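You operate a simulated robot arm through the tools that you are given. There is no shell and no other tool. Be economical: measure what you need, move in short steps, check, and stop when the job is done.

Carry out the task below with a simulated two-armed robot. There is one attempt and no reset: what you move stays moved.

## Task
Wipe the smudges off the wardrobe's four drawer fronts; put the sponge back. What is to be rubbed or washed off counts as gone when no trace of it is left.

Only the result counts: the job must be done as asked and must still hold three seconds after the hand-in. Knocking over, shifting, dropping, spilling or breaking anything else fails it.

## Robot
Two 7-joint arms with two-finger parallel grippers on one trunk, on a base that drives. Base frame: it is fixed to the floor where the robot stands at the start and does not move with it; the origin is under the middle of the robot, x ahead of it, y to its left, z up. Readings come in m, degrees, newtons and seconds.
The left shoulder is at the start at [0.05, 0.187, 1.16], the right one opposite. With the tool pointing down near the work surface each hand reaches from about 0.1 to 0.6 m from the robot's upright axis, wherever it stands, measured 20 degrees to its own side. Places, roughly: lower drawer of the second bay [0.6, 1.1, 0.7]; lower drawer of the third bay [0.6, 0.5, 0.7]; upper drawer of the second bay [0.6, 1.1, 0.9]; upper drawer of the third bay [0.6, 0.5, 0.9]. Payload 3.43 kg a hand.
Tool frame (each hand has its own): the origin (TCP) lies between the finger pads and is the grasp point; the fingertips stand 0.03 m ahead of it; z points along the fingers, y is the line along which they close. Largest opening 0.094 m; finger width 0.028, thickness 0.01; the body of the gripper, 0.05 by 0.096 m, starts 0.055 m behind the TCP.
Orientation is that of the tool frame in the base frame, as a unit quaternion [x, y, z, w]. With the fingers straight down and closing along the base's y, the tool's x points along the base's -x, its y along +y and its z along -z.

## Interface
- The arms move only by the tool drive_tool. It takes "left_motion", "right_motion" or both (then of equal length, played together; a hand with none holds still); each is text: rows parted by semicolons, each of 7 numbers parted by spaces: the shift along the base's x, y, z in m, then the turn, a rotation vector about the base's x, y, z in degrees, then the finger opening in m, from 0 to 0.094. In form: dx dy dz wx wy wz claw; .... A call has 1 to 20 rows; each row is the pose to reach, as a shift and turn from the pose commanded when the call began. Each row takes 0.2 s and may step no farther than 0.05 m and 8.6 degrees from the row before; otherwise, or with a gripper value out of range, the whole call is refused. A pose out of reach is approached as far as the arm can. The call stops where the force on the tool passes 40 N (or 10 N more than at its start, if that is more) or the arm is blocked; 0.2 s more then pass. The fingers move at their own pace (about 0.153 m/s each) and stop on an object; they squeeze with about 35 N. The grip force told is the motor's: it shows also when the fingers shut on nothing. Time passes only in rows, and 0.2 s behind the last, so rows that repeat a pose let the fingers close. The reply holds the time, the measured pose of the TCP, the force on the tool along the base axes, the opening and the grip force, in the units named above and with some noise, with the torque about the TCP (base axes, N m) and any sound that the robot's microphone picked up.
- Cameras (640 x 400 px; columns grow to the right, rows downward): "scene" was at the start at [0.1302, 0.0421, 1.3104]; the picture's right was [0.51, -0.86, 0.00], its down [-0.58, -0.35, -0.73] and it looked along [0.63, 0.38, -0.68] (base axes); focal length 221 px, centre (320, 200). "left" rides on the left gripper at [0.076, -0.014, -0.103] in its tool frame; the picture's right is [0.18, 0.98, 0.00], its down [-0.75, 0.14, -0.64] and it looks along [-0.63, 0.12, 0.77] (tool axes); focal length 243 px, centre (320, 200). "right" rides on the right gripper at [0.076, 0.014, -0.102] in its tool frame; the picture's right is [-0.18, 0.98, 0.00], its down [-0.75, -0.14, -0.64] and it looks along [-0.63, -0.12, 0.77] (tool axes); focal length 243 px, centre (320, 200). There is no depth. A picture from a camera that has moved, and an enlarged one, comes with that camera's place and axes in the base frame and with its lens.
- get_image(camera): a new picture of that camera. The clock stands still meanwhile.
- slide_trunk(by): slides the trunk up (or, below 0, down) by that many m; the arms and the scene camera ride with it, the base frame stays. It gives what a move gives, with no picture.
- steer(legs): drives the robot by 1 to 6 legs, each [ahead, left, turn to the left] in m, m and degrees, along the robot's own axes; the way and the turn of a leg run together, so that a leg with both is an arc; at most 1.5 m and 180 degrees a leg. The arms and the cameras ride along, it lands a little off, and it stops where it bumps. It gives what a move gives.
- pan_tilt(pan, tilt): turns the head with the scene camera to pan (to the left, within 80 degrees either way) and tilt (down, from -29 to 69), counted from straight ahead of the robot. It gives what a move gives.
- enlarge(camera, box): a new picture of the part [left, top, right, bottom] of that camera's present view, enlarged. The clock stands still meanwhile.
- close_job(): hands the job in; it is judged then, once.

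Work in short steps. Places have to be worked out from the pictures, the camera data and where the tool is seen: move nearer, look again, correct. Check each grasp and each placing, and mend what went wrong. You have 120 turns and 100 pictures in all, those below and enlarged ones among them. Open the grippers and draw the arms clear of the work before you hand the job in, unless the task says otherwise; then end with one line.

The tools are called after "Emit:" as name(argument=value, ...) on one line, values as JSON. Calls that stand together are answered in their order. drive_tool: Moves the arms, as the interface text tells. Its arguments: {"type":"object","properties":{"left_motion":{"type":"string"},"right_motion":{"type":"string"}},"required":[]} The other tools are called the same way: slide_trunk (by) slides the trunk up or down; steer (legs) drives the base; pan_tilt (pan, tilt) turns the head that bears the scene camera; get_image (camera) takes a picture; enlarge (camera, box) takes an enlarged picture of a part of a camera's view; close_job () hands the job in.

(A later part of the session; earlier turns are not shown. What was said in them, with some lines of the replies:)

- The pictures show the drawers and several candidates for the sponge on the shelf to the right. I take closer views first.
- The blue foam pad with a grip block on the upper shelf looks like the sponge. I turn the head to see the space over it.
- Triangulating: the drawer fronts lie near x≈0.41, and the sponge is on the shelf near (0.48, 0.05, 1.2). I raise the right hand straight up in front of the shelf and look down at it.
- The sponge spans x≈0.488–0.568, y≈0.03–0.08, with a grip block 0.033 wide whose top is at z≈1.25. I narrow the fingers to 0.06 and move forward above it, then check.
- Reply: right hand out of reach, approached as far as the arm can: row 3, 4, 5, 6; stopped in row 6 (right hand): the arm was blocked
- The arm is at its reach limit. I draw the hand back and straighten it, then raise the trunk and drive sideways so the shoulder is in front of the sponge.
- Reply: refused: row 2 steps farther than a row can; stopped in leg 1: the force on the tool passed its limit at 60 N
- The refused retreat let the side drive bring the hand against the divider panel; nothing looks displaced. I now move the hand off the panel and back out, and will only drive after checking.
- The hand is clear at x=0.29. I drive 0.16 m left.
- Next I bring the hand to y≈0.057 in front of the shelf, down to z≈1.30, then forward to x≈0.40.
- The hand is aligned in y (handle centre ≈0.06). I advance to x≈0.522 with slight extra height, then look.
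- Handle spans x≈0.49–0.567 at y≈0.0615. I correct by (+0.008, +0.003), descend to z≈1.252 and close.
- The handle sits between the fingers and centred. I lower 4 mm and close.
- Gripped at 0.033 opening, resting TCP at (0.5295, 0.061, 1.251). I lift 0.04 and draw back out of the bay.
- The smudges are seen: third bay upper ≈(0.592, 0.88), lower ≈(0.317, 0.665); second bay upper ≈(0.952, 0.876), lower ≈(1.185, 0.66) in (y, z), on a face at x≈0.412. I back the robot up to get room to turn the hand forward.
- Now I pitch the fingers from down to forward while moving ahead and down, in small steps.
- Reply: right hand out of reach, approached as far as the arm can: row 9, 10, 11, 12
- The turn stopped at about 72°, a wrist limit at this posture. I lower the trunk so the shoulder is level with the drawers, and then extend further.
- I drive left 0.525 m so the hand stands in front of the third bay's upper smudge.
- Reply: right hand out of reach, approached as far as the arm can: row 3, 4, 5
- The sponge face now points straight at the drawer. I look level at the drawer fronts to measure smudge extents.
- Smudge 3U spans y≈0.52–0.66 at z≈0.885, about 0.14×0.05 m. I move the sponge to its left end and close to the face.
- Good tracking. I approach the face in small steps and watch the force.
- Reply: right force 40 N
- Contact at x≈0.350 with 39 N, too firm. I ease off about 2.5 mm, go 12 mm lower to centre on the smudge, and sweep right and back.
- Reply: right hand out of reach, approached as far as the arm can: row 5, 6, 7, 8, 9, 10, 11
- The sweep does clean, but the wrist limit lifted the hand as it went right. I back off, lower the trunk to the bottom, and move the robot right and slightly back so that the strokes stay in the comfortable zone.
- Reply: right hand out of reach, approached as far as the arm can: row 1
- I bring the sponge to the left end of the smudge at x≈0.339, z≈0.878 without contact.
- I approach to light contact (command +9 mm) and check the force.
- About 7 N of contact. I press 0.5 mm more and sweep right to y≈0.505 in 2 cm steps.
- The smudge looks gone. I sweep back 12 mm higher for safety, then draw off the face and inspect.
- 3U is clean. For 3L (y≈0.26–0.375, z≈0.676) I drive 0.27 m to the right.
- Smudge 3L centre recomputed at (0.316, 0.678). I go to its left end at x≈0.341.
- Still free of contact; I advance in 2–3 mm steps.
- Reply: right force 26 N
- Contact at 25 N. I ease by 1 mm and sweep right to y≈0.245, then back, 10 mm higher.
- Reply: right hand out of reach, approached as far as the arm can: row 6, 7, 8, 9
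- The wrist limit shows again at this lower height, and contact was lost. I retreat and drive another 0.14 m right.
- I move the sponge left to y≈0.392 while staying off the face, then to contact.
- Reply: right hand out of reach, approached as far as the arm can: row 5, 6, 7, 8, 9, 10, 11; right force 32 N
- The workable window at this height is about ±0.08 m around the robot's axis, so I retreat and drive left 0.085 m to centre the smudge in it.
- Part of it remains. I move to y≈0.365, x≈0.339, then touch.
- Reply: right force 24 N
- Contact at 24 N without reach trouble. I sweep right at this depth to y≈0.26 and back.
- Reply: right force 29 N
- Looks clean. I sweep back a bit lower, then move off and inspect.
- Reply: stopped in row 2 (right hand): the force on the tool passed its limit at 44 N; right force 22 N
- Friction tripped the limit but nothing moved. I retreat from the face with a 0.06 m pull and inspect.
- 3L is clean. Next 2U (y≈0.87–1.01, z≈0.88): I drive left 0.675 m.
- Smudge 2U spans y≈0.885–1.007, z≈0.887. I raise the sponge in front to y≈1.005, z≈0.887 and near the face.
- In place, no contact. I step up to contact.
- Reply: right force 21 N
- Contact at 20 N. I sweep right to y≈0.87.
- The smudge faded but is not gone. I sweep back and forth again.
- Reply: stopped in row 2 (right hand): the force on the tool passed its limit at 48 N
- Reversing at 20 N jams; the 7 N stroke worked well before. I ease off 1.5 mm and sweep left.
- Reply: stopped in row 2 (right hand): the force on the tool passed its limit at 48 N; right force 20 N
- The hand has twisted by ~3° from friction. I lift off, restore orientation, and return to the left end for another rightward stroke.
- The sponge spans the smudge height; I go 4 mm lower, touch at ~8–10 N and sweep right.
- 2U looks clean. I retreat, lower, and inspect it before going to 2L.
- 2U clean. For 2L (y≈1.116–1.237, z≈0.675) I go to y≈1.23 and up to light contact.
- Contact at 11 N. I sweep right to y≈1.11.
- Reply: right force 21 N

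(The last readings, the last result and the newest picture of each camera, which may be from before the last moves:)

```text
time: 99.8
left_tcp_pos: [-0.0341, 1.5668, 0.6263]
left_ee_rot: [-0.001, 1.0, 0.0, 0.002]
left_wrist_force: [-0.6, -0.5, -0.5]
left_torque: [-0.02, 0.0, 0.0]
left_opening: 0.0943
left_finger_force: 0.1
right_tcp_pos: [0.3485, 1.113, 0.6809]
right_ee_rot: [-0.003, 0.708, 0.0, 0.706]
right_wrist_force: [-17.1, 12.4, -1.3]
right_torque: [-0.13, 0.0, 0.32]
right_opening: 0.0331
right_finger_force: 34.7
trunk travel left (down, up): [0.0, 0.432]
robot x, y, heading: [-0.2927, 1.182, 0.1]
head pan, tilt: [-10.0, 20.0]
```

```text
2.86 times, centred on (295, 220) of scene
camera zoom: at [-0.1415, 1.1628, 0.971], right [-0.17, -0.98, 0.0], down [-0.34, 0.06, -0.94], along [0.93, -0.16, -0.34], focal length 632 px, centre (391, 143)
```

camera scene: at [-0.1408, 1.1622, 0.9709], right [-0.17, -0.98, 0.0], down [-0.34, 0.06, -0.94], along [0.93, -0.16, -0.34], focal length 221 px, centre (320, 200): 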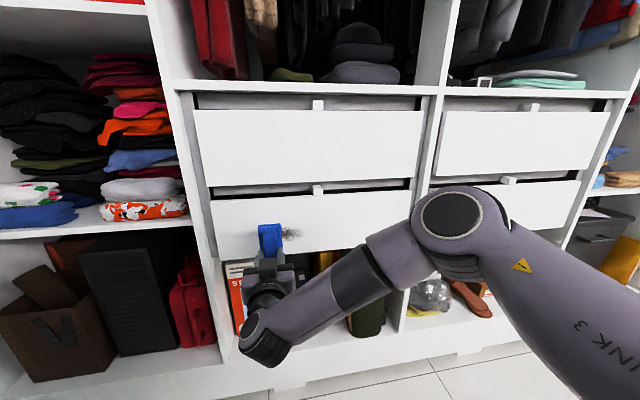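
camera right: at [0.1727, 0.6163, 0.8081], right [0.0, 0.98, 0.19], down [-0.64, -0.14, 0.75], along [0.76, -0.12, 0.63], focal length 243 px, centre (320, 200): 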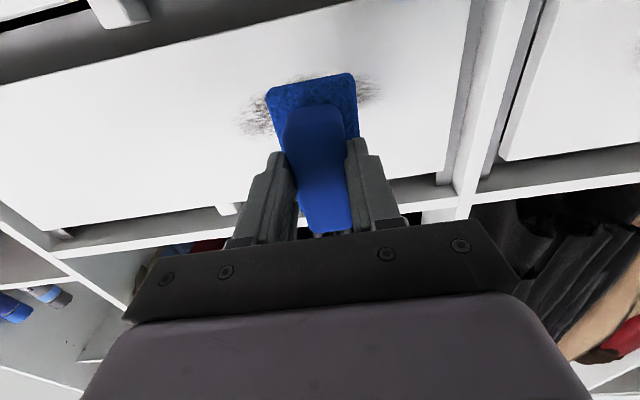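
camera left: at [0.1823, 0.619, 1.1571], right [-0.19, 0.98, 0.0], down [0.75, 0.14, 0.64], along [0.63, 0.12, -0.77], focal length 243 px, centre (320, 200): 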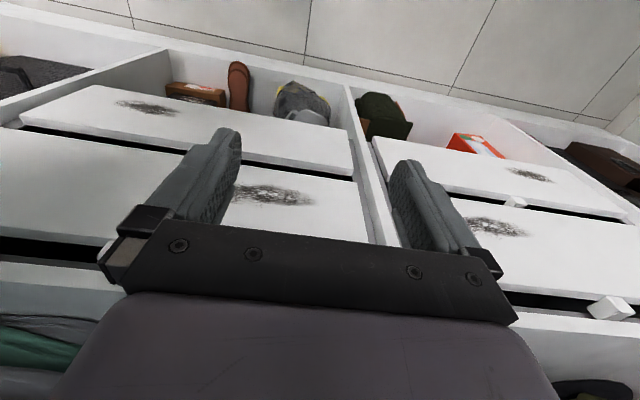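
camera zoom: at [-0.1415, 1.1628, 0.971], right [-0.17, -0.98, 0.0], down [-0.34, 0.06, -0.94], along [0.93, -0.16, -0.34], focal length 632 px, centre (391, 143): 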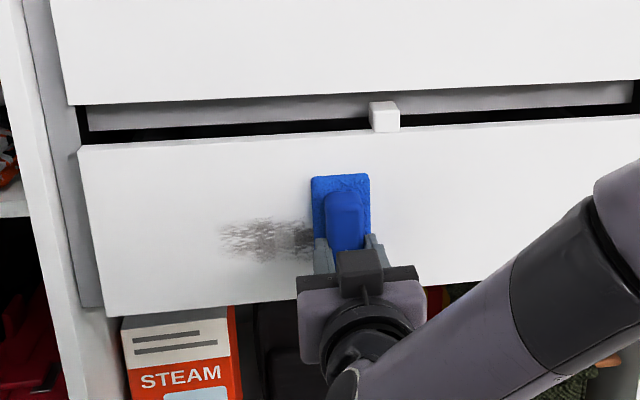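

Faded but not gone, and the sponge sits a bit high. I lift off, return to the left end 10 mm lower, and stroke again.

Emit:
drive_tool(right_motion="-0.015 0 -0.005 0 0 0 0.02; -0.015 0.04 -0.01 0 0 0 0.02; -0.015 0.08 -0.01 0 0 0 0.02; -0.015 0.12 -0.01 0 0 0 0.02; -0.008 0.12 -0.01 0 0 0 0.02; -0.003 0.12 -0.01 0 0 0 0.02; 0 0.12 -0.01 0 0 0 0.02; 0 0.105 -0.01 0 0 0 0.02; 0 0.09 -0.01 0 0 0 0.02; 0 0.075 -0.01 0 0 0 0.02; 0 0.06 -0.01 0 0 0 0.02; 0 0.045 -0.01 0 0 0 0.02; 0 0.03 -0.01 0 0 0 0.02; 0 0.015 -0.01 0 0 0 0.02; 0 0 -0.01 0 0 0 0.02; 0 -0.005 -0.01 0 0 0 0.02")

Emit:
enlarge(camera="scene", box=[190, 150, 400, 290])

```text
time: 103.2
left_tcp_pos: [-0.0334, 1.5674, 0.6255]
left_ee_rot: [-0.002, 1.0, 0.0, 0.001]
left_wrist_force: [-0.4, 1.1, 0.0]
left_torque: [0.01, 0.02, 0.0]
left_opening: 0.094
left_finger_force: 0.1
right_tcp_pos: [0.3476, 1.1129, 0.6711]
right_ee_rot: [0.0, 0.71, -0.004, 0.704]
right_wrist_force: [-6.9, 4.8, -3.3]
right_torque: [-0.31, -0.27, 0.48]
right_opening: 0.0328
right_finger_force: 34.7
right hand out of reach, approached as far as the arm can: row 16
trunk travel left (down, up): [0.0, 0.432]
robot x, y, heading: [-0.2959, 1.1808, -0.1]
head pan, tilt: [-10.0, 20.0]
```

```text
2.86 times, centred on (295, 220) of scene
camera zoom: at [-0.1409, 1.1624, 0.9709], right [-0.17, -0.98, 0.0], down [-0.34, 0.06, -0.94], along [0.93, -0.16, -0.34], focal length 632 px, centre (391, 143)
```

zoom: 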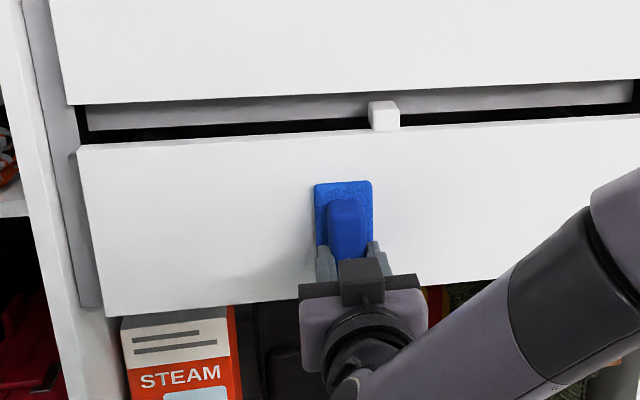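

Nearly all gone; a faint shade by the gripper may be shadow. I retreat and inspect closely.

Emit:
drive_tool(right_motion="-0.02 0.01 0 0 0 0 0.02; -0.06 0.01 0 0 0 0 0.02; -0.06 -0.02 -0.04 0 0 0 0.02; -0.06 -0.02 -0.08 0 0 0 0.02; -0.06 -0.02 -0.08 0 0 0 0.02")

Emit:
enlarge(camera="scene", box=[200, 180, 350, 270])

```text
time: 104.4
left_tcp_pos: [-0.0336, 1.5671, 0.6249]
left_ee_rot: [-0.002, 1.0, 0.001, 0.001]
left_wrist_force: [0.2, -0.3, 0.4]
left_torque: [-0.02, -0.01, -0.03]
left_opening: 0.0941
left_finger_force: 0.1
right_tcp_pos: [0.2798, 1.1308, 0.6187]
right_ee_rot: [0.001, 0.708, -0.002, 0.706]
right_wrist_force: [-0.4, 0.1, -0.9]
right_torque: [-0.02, 0.0, -0.01]
right_opening: 0.0328
right_finger_force: 35.0
right hand out of reach, approached as far as the arm can: row 3, 4, 5
trunk travel left (down, up): [0.0, 0.432]
robot x, y, heading: [-0.2893, 1.1784, -0.2]
head pan, tilt: [-10.0, 20.0]
```

```text
4.27 times, centred on (275, 225) of scene
camera zoom: at [-0.1408, 1.1622, 0.9709], right [-0.17, -0.98, 0.0], down [-0.34, 0.06, -0.94], along [0.93, -0.16, -0.34], focal length 945 px, centre (512, 93)
```

zoom: 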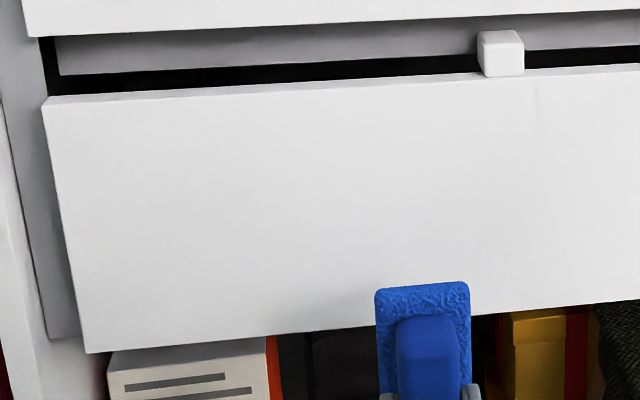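

All four fronts look clean. I raise the trunk fully (the hand is 0.12 m clear of the face).

Emit:
slide_trunk(by=0.432)

Emit:
get_image(camera="left")

Emit:
get_image(camera="scene")

```text
refused: 0.432 is not a number from -0.4 to 0.4
```

```text
47 pictures are left
camera left: at [-0.1087, 1.5529, 0.7271], right [-0.19, 0.98, 0.0], down [0.75, 0.14, 0.64], along [0.63, 0.12, -0.77], focal length 243 px, centre (320, 200)
```

left: 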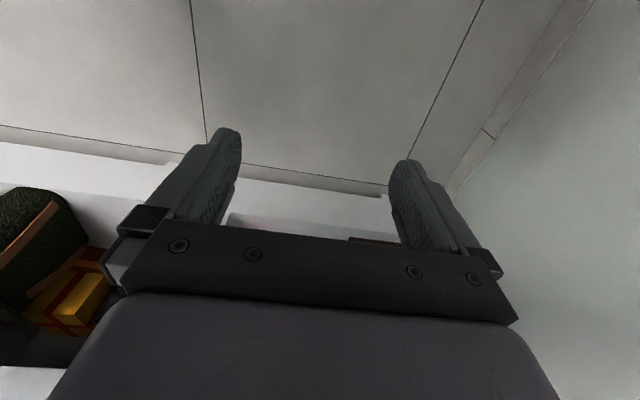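

```text
46 pictures are left
camera scene: at [-0.1408, 1.1622, 0.9709], right [-0.17, -0.98, 0.0], down [-0.34, 0.06, -0.94], along [0.93, -0.16, -0.34], focal length 221 px, centre (320, 200)
```

scene: 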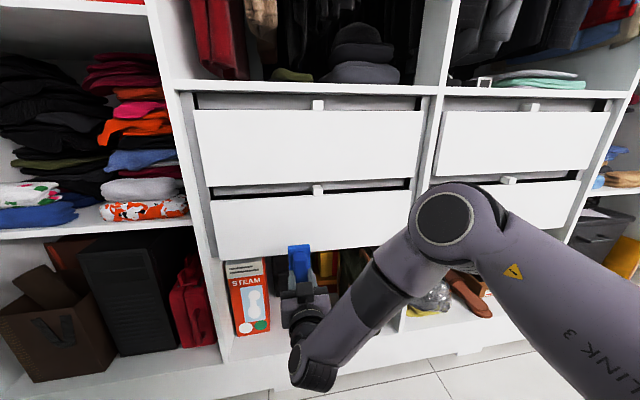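

The trunk step is limited to 0.4 m, so I raise by 0.4 and take one look at the fronts.

Emit:
slide_trunk(by=0.4)

Emit:
pan_tilt(pan=-10, tilt=45)

Emit:
get_image(camera="scene")

```text
time: 108.2
left_tcp_pos: [-0.0332, 1.5671, 1.0255]
left_ee_rot: [-0.002, 1.0, 0.001, 0.0]
left_wrist_force: [0.2, 0.0, -0.3]
left_torque: [-0.01, 0.0, -0.03]
left_opening: 0.0939
left_finger_force: 0.1
right_tcp_pos: [0.2785, 1.1314, 1.0205]
right_ee_rot: [0.0, 0.709, -0.002, 0.705]
right_wrist_force: [-0.9, 0.8, -0.5]
right_torque: [-0.05, 0.0, 0.0]
right_opening: 0.0331
right_finger_force: 35.2
trunk travel left (down, up): [-0.4, 0.032]
robot x, y, heading: [-0.2904, 1.1776, -0.0]
head pan, tilt: [-10.0, 20.0]
```

```text
time: 109.1
left_tcp_pos: [-0.0336, 1.5673, 1.0249]
left_ee_rot: [-0.001, 1.0, 0.001, 0.001]
left_wrist_force: [0.5, 0.6, -0.1]
left_torque: [0.01, -0.04, 0.0]
left_opening: 0.0939
left_finger_force: 0.1
right_tcp_pos: [0.2788, 1.1311, 1.0196]
right_ee_rot: [-0.001, 0.71, -0.002, 0.705]
right_wrist_force: [1.0, 0.1, -1.2]
right_torque: [0.0, 0.01, -0.01]
right_opening: 0.033
right_finger_force: 34.9
trunk travel left (down, up): [-0.4, 0.032]
robot x, y, heading: [-0.2926, 1.1804, -0.3]
head pan, tilt: [-10.0, 45.0]
```

```text
45 pictures are left
camera scene: at [-0.1524, 1.1643, 1.3323], right [-0.17, -0.98, 0.0], down [-0.7, 0.12, -0.71], along [0.7, -0.12, -0.71], focal length 221 px, centre (320, 200)
```

scene: 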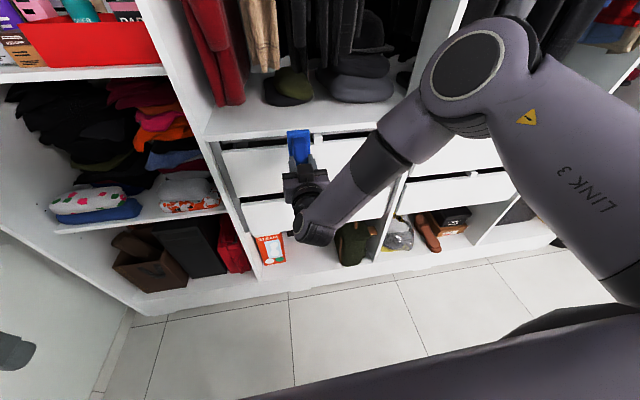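

Now I pitch the fingers back to pointing down while drawing the hand back and up.

Emit:
drive_tool(right_motion="-0.02 0 0.025 0 8 0 0.02; -0.04 0 0.05 0 16 0 0.02; -0.06 0 0.075 0 24 0 0.02; -0.08 0 0.1 0 32 0 0.02; -0.1 0 0.125 0 40 0 0.02; -0.12 0 0.15 0 48 0 0.02; -0.14 0 0.17 0 56 0 0.02; -0.16 0 0.19 0 64 0 0.02; -0.18 0 0.21 0 72 0 0.02; -0.2 0 0.23 0 80 0 0.02; -0.22 0 0.25 0 88 0 0.02; -0.23 0 0.25 0 90 0 0.02; -0.23 0 0.25 0 90 0 0.02")

```text
time: 111.9
left_tcp_pos: [-0.033, 1.5675, 1.0247]
left_ee_rot: [-0.001, 1.0, 0.001, 0.001]
left_wrist_force: [-0.3, 0.4, -0.8]
left_torque: [0.02, 0.01, -0.01]
left_opening: 0.0939
left_finger_force: 0.1
right_tcp_pos: [0.0485, 1.1321, 1.2693]
right_ee_rot: [-0.001, 1.0, -0.002, -0.004]
right_wrist_force: [-0.4, 0.3, -0.6]
right_torque: [0.02, 0.02, 0.03]
right_opening: 0.0331
right_finger_force: 34.6
trunk travel left (down, up): [-0.4, 0.032]
robot x, y, heading: [-0.294, 1.1799, 0.1]
head pan, tilt: [-10.0, 45.0]
```

Fingers point down again. I raise the trunk the rest and drive right part way, taking a checking view of the fronts.

Emit:
slide_trunk(by=0.03)

Emit:
steer(legs=[[0, -0.4, 0]])

Emit:
pan_tilt(pan=0, tilt=38)

Emit:
get_image(camera="scene")

```text
time: 112.7
left_tcp_pos: [-0.0342, 1.568, 1.0547]
left_ee_rot: [0.0, 1.0, 0.0, 0.001]
left_wrist_force: [-0.8, 0.6, -0.4]
left_torque: [0.01, 0.01, 0.02]
left_opening: 0.0941
left_finger_force: 0.1
right_tcp_pos: [0.0474, 1.1318, 1.2993]
right_ee_rot: [-0.002, 1.0, -0.002, -0.003]
right_wrist_force: [0.0, -0.7, -0.7]
right_torque: [-0.03, 0.02, -0.04]
right_opening: 0.0329
right_finger_force: 34.8
trunk travel left (down, up): [-0.43, 0.002]
robot x, y, heading: [-0.2916, 1.1775, -0.1]
head pan, tilt: [-10.0, 45.0]
```

```text
time: 116.7
left_tcp_pos: [-0.0342, 1.1693, 1.0556]
left_ee_rot: [-0.001, 1.0, -0.001, 0.001]
left_wrist_force: [1.0, -1.2, -0.6]
left_torque: [-0.03, 0.03, -0.02]
left_opening: 0.0943
left_finger_force: 0.1
right_tcp_pos: [0.047, 0.7314, 1.3001]
right_ee_rot: [-0.002, 1.0, -0.002, -0.003]
right_wrist_force: [-0.1, 0.5, -1.4]
right_torque: [-0.01, -0.02, -0.01]
right_opening: 0.0329
right_finger_force: 34.8
trunk travel left (down, up): [-0.43, 0.002]
robot x, y, heading: [-0.2883, 0.7779, -0.3]
head pan, tilt: [-10.0, 45.0]
```

```text
time: 117.4
left_tcp_pos: [-0.0331, 1.1685, 1.0548]
left_ee_rot: [0.0, 1.0, 0.0, 0.001]
left_wrist_force: [0.3, 0.3, 0.8]
left_torque: [0.02, 0.0, -0.01]
left_opening: 0.094
left_finger_force: 0.0
right_tcp_pos: [0.0477, 0.7325, 1.299]
right_ee_rot: [-0.002, 1.0, -0.002, -0.004]
right_wrist_force: [-0.4, 0.1, -0.9]
right_torque: [0.01, 0.01, -0.02]
right_opening: 0.033
right_finger_force: 34.9
trunk travel left (down, up): [-0.43, 0.002]
robot x, y, heading: [-0.2891, 0.7786, 0.2]
head pan, tilt: [0.0, 38.0]
```

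```text
44 pictures are left
camera scene: at [-0.1465, 0.7794, 1.3724], right [0.0, -1.0, 0.0], down [-0.62, 0.0, -0.79], along [0.79, 0.0, -0.62], focal length 221 px, centre (320, 200)
```

scene: 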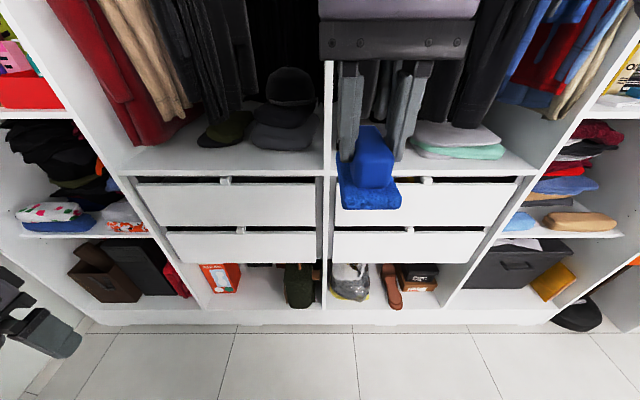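

Let me enlarge both drawer groups to check for any trace.

Emit:
enlarge(camera="scene", box=[120, 165, 340, 275])

Emit:
enlarge(camera="scene", box=[320, 165, 540, 275])

```text
2.91 times, centred on (230, 220) of scene
camera zoom: at [-0.1465, 0.7794, 1.3724], right [0.0, -1.0, 0.0], down [-0.62, 0.0, -0.79], along [0.79, 0.0, -0.62], focal length 644 px, centre (582, 142)
```

zoom: 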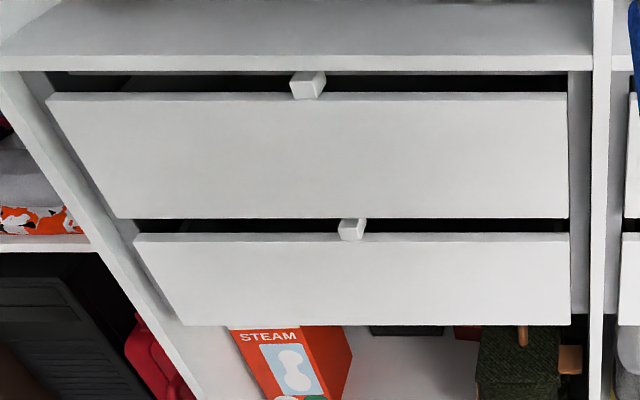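

```text
2.91 times, centred on (430, 220) of scene
camera zoom: at [-0.1465, 0.7794, 1.3724], right [0.0, -1.0, 0.0], down [-0.62, 0.0, -0.79], along [0.79, 0.0, -0.62], focal length 644 px, centre (0, 142)
```

zoom: 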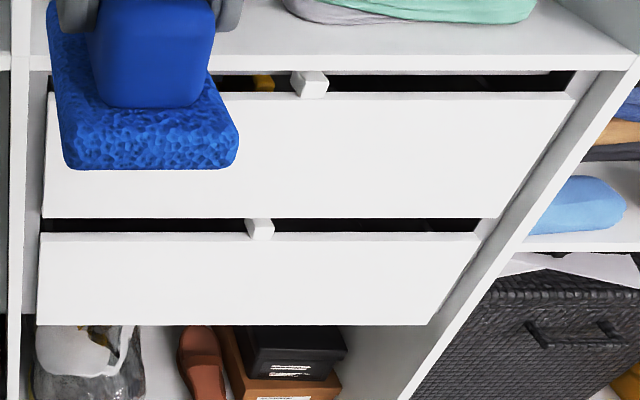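

All fronts show clean. I shift the hand to sit in front of the right shoulder and slightly back, then drive right.

Emit:
drive_tool(right_motion="-0.02 -0.04 0 0 0 0 0.02; -0.04 -0.08 0 0 0 0 0.02; -0.05 -0.12 0 0 0 0 0.02; -0.05 -0.137 0 0 0 0 0.02; -0.05 -0.137 0 0 0 0 0.02")

Emit:
steer(legs=[[0, -0.533, 0]])

```text
time: 118.6
left_tcp_pos: [-0.0344, 1.169, 1.0546]
left_ee_rot: [0.0, 1.0, 0.001, 0.001]
left_wrist_force: [-0.1, 0.6, -1.3]
left_torque: [0.03, 0.01, 0.03]
left_opening: 0.0941
left_finger_force: 0.1
right_tcp_pos: [-0.0028, 0.5953, 1.2983]
right_ee_rot: [-0.003, 1.0, -0.002, -0.004]
right_wrist_force: [1.0, -0.8, -0.7]
right_torque: [0.0, -0.02, 0.01]
right_opening: 0.0332
right_finger_force: 35.0
trunk travel left (down, up): [-0.43, 0.002]
robot x, y, heading: [-0.2899, 0.7807, 0.0]
head pan, tilt: [0.0, 38.0]
```

```text
time: 123.8
left_tcp_pos: [-0.0349, 0.633, 1.0548]
left_ee_rot: [-0.001, 1.0, 0.002, 0.0]
left_wrist_force: [0.2, -1.3, -0.3]
left_torque: [0.0, 0.0, 0.0]
left_opening: 0.094
left_finger_force: 0.1
right_tcp_pos: [-0.0028, 0.0608, 1.2986]
right_ee_rot: [-0.001, 1.0, -0.002, -0.003]
right_wrist_force: [0.2, 0.5, -0.4]
right_torque: [-0.01, 0.07, 0.03]
right_opening: 0.0328
right_finger_force: 35.0
trunk travel left (down, up): [-0.43, 0.002]
robot x, y, heading: [-0.2918, 0.2479, 0.0]
head pan, tilt: [0.0, 38.0]
```

The hand is at y=0.061, in line with the sponge's old place. I drive forward 0.29 m; the hand ends at x≈0.29, still outside.

Emit:
steer(legs=[[0.29, 0, 0]])

Emit:
pan_tilt(pan=-25, tilt=15)

Emit:
get_image(camera="scene")

Emit:
get_image(camera="left")

```text
time: 125.8
left_tcp_pos: [0.2595, 0.6333, 1.0539]
left_ee_rot: [0.0, 1.0, 0.0, 0.001]
left_wrist_force: [0.6, 0.1, -1.3]
left_torque: [0.0, 0.02, 0.01]
left_opening: 0.0943
left_finger_force: 0.0
right_tcp_pos: [0.2907, 0.0597, 1.298]
right_ee_rot: [-0.001, 1.0, -0.001, -0.003]
right_wrist_force: [0.3, -0.2, -0.4]
right_torque: [-0.02, 0.06, 0.02]
right_opening: 0.0329
right_finger_force: 34.6
trunk travel left (down, up): [-0.43, 0.002]
robot x, y, heading: [-0.0007, 0.241, -0.1]
head pan, tilt: [0.0, 38.0]
```

```text
time: 126.7
left_tcp_pos: [0.2589, 0.6326, 1.055]
left_ee_rot: [-0.001, 1.0, 0.001, 0.002]
left_wrist_force: [0.1, -0.4, 0.1]
left_torque: [0.02, 0.0, 0.0]
left_opening: 0.094
left_finger_force: 0.1
right_tcp_pos: [0.2907, 0.0598, 1.2995]
right_ee_rot: [-0.001, 1.0, -0.002, -0.004]
right_wrist_force: [0.1, 0.8, -0.6]
right_torque: [-0.03, -0.02, -0.01]
right_opening: 0.0329
right_finger_force: 34.8
trunk travel left (down, up): [-0.43, 0.002]
robot x, y, heading: [0.0029, 0.245, -0.2]
head pan, tilt: [-25.0, 15.0]
```

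```text
41 pictures are left
camera scene: at [0.1445, 0.2048, 1.4089], right [-0.42, -0.91, 0.0], down [-0.24, 0.11, -0.97], along [0.87, -0.41, -0.26], focal length 221 px, centre (320, 200)
```

scene: 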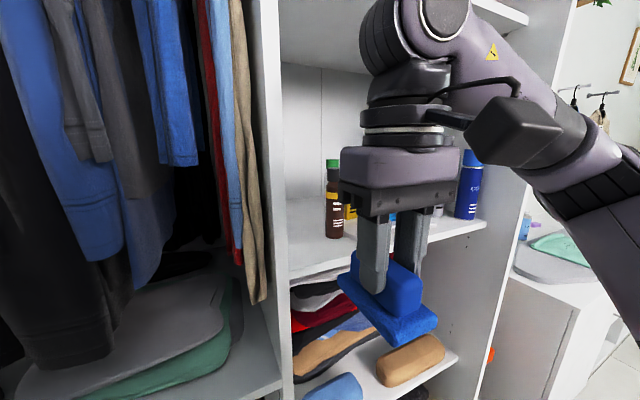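

```text
40 pictures are left
camera left: at [0.1839, 0.6186, 1.1571], right [-0.18, 0.98, 0.0], down [0.75, 0.14, 0.64], along [0.63, 0.12, -0.76], focal length 243 px, centre (320, 200)
```

left: 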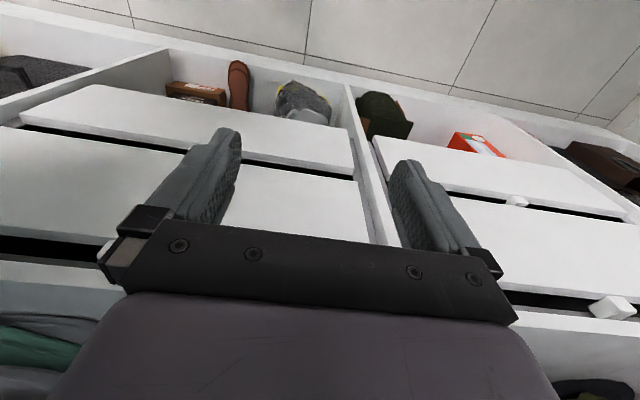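

Wrist view from the left hand confirms clean fronts in unchanged positions. I check the sponge's seat in the right grip before placing.

Emit:
get_image(camera="right")

Emit:
enlarge(camera="scene", box=[310, 180, 470, 360])

```text
39 pictures are left
camera right: at [0.2142, 0.0758, 1.4007], right [0.18, 0.98, -0.01], down [0.76, -0.14, 0.64], along [0.63, -0.12, -0.77], focal length 243 px, centre (320, 200)
```

right: 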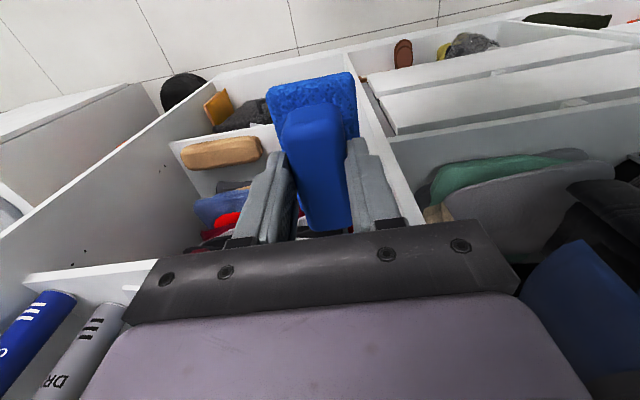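

```text
2.22 times, centred on (390, 270) of scene
camera zoom: at [0.1445, 0.2048, 1.4089], right [-0.42, -0.91, 0.0], down [-0.24, 0.11, -0.97], along [0.87, -0.41, -0.26], focal length 492 px, centre (164, 44)
```

zoom: 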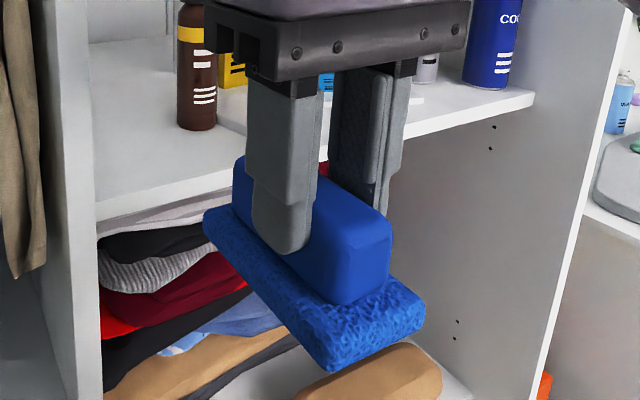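

The grip is unchanged. I move in over the shelf to x≈0.5295.

Emit:
drive_tool(right_motion="0.04 0.001 0.002 0 0 0 0.02; 0.08 0.001 0.002 0 0 0 0.02; 0.12 0.001 0.002 0 0 0 0.02; 0.15 0.001 0.002 0 0 0 0.02; 0.18 0.001 0.002 0 0 0 0.02; 0.21 0.001 0.002 0 0 0 0.02; 0.239 0.001 0.002 0 0 0 0.02; 0.239 0.001 0 0 0 0 0.02")

Emit:
get_image(camera="scene")

```text
time: 128.5
left_tcp_pos: [0.259, 0.6333, 1.0555]
left_ee_rot: [0.001, 1.0, 0.001, 0.002]
left_wrist_force: [0.0, 0.2, -0.1]
left_torque: [0.02, 0.02, -0.01]
left_opening: 0.0939
left_finger_force: 0.0
right_tcp_pos: [0.5289, 0.0602, 1.2989]
right_ee_rot: [-0.002, 1.0, -0.002, -0.003]
right_wrist_force: [-0.8, 0.6, -0.9]
right_torque: [-0.02, 0.02, 0.01]
right_opening: 0.0329
right_finger_force: 34.6
trunk travel left (down, up): [-0.43, 0.002]
robot x, y, heading: [0.0042, 0.246, -0.0]
head pan, tilt: [-25.0, 15.0]
```

```text
37 pictures are left
camera scene: at [0.1442, 0.2043, 1.409], right [-0.42, -0.91, 0.0], down [-0.23, 0.11, -0.97], along [0.87, -0.41, -0.26], focal length 221 px, centre (320, 200)
```

scene: 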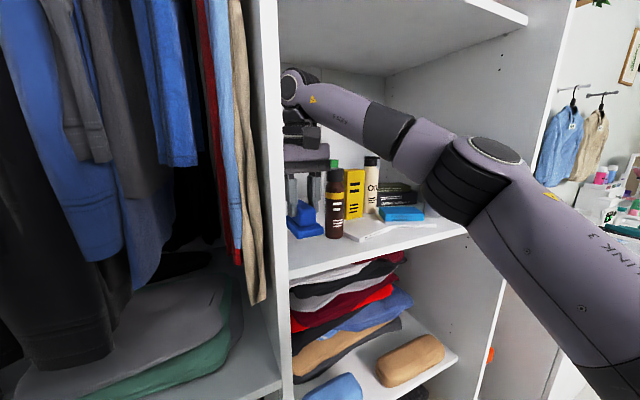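

In place over the old spot; bottles undisturbed. I lower gently to z≈1.252.

Emit:
drive_tool(right_motion="0.001 0.001 -0.015 0 0 0 0.02; 0.001 0.001 -0.03 0 0 0 0.02; 0.001 0.001 -0.04 0 0 0 0.02; 0.001 0.001 -0.044 0 0 0 0.02; 0.001 0.001 -0.047 0 0 0 0.02; 0.001 0.001 -0.047 0 0 0 0.02")

```text
time: 129.9
left_tcp_pos: [0.2592, 0.6335, 1.0555]
left_ee_rot: [0.0, 1.0, 0.0, 0.002]
left_wrist_force: [0.7, -0.5, 1.1]
left_torque: [-0.01, 0.02, 0.01]
left_opening: 0.0941
left_finger_force: 0.0
right_tcp_pos: [0.5304, 0.0632, 1.253]
right_ee_rot: [-0.001, 1.0, -0.002, -0.003]
right_wrist_force: [-0.2, -0.5, 2.5]
right_torque: [0.11, -0.17, -0.02]
right_opening: 0.033
right_finger_force: 35.0
trunk travel left (down, up): [-0.43, 0.002]
robot x, y, heading: [0.0017, 0.2459, -0.1]
head pan, tilt: [-25.0, 15.0]
```

Light contact of 2.5 N with the shelf at z≈1.253. I open the fingers to 0.065.

Emit:
drive_tool(right_motion="0 0 -0.001 0 0 0 0.033; 0 0 -0.001 0 0 0 0.045; 0 0 -0.001 0 0 0 0.06; 0 0 -0.001 0 0 0 0.065; 0 0 -0.001 0 0 0 0.065")

Emit:
get_image(camera="right")

```text
time: 131.1
left_tcp_pos: [0.2596, 0.6329, 1.0551]
left_ee_rot: [-0.002, 1.0, 0.001, 0.002]
left_wrist_force: [0.5, -0.7, 0.4]
left_torque: [0.02, 0.02, 0.02]
left_opening: 0.0939
left_finger_force: 0.0
right_tcp_pos: [0.5304, 0.0622, 1.2509]
right_ee_rot: [-0.001, 1.0, -0.003, -0.003]
right_wrist_force: [-0.5, 0.0, -0.6]
right_torque: [0.02, 0.02, -0.01]
right_opening: 0.0651
right_finger_force: 0.0
trunk travel left (down, up): [-0.43, 0.002]
robot x, y, heading: [0.0022, 0.2412, -0.2]
head pan, tilt: [-25.0, 15.0]
```

```text
36 pictures are left
camera right: at [0.4544, 0.0776, 1.3528], right [0.18, 0.98, -0.01], down [0.76, -0.14, 0.64], along [0.63, -0.12, -0.77], focal length 243 px, centre (320, 200)
```

right: 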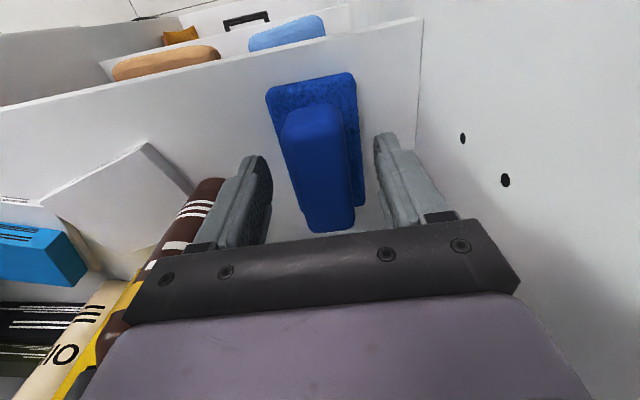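

The sponge is released and stands as before. I rise straight up 0.06 m and withdraw out of the bay.

Emit:
drive_tool(right_motion="0 0 0.02 0 0 0 0.065; 0 0 0.04 0 0 0 0.065; 0 0 0.06 0 0 0 0.065; -0.04 0 0.06 0 0 0 0.065; -0.08 0 0.06 0 0 0 0.065; -0.12 0 0.06 0 0 0 0.065; -0.16 0 0.06 0 0 0 0.065; -0.2 0 0.06 0 0 0 0.065; -0.24 0 0.06 0 0 0 0.065; -0.24 0 0.06 0 0 0 0.094")

Emit:
steer(legs=[[-0.15, 0, 0]])

Emit:
get_image(camera="scene")

```text
time: 133.3
left_tcp_pos: [0.2592, 0.633, 1.0545]
left_ee_rot: [-0.002, 1.0, 0.0, 0.0]
left_wrist_force: [0.1, -0.1, 0.7]
left_torque: [-0.03, 0.01, -0.01]
left_opening: 0.0939
left_finger_force: 0.1
right_tcp_pos: [0.2903, 0.0616, 1.3099]
right_ee_rot: [-0.001, 1.0, -0.002, -0.004]
right_wrist_force: [0.2, 0.4, 0.1]
right_torque: [-0.01, 0.03, 0.01]
right_opening: 0.0938
right_finger_force: 0.0
trunk travel left (down, up): [-0.43, 0.002]
robot x, y, heading: [-0.0009, 0.2455, -0.3]
head pan, tilt: [-25.0, 15.0]
```

```text
time: 134.7
left_tcp_pos: [0.1092, 0.6332, 1.0552]
left_ee_rot: [0.0, 1.0, 0.0, 0.001]
left_wrist_force: [-0.5, -0.7, 0.6]
left_torque: [0.03, -0.07, 0.0]
left_opening: 0.0941
left_finger_force: 0.2
right_tcp_pos: [0.1404, 0.0612, 1.3109]
right_ee_rot: [-0.001, 1.0, -0.002, -0.003]
right_wrist_force: [-1.0, -0.3, -0.7]
right_torque: [-0.03, 0.0, -0.03]
right_opening: 0.0939
right_finger_force: 0.1
trunk travel left (down, up): [-0.43, 0.002]
robot x, y, heading: [-0.1513, 0.2428, -0.2]
head pan, tilt: [-25.0, 15.0]
```

```text
35 pictures are left
camera scene: at [-0.0061, 0.205, 1.4091], right [-0.42, -0.91, 0.0], down [-0.23, 0.11, -0.97], along [0.87, -0.41, -0.26], focal length 221 px, centre (320, 200)
```

scene: 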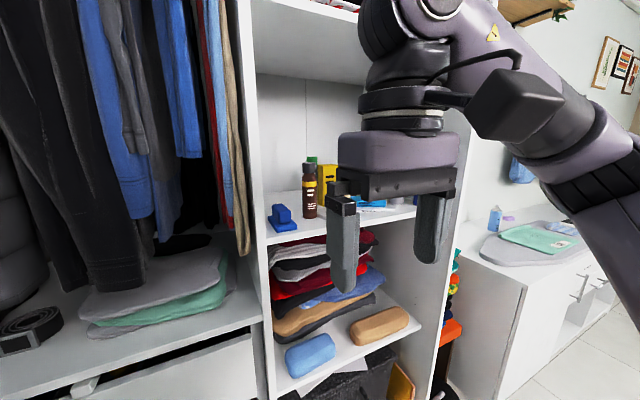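

The sponge is back in its place and the hands are clear. One last close check of the fronts for faint traces.

Emit:
pan_tilt(pan=35, tilt=40)

Emit:
enlarge(camera="scene", box=[220, 160, 420, 285])

Emit:
enlarge(camera="scene", box=[60, 120, 260, 245])

```text
time: 136.0
left_tcp_pos: [0.1097, 0.6332, 1.0545]
left_ee_rot: [0.0, 1.0, 0.002, 0.002]
left_wrist_force: [0.2, -1.0, -0.1]
left_torque: [0.0, 0.01, 0.01]
left_opening: 0.0937
left_finger_force: 0.0
right_tcp_pos: [0.14, 0.0614, 1.3105]
right_ee_rot: [-0.001, 1.0, -0.002, -0.003]
right_wrist_force: [0.2, -0.4, -0.3]
right_torque: [0.01, 0.0, -0.04]
right_opening: 0.0938
right_finger_force: 0.0
trunk travel left (down, up): [-0.43, 0.002]
robot x, y, heading: [-0.15, 0.2464, -0.2]
head pan, tilt: [35.0, 40.0]
```

```text
3.20 times, centred on (320, 222) of scene
camera zoom: at [-0.0199, 0.2932, 1.3695], right [0.57, -0.82, 0.0], down [-0.53, -0.37, -0.77], along [0.63, 0.44, -0.64], focal length 708 px, centre (320, 128)
```

zoom: 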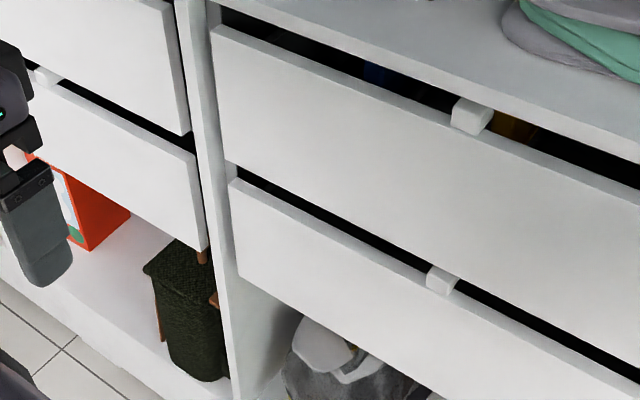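

```text
3.20 times, centred on (160, 182) of scene
camera zoom: at [-0.0199, 0.2932, 1.3695], right [0.57, -0.82, 0.0], down [-0.53, -0.37, -0.77], along [0.63, 0.44, -0.64], focal length 708 px, centre (832, 256)
```

zoom: 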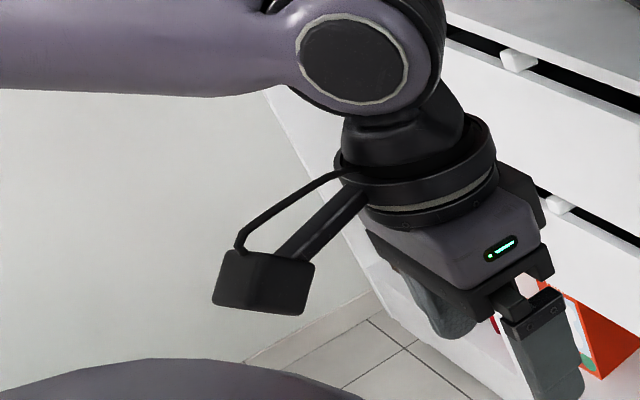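

The third-bay fronts are clean in this view, the second-bay ones were clean in the earlier close views, the sponge is back, and the grippers are open and clear. I hand the job in.

Emit:
close_job()

```text
The job is handed in.
```

All four drawer fronts are wiped with no smudge visible in the last pictures, and the sponge is back in its place on the shelf; early on, one hand bumped the divider panel, but nothing looked moved.
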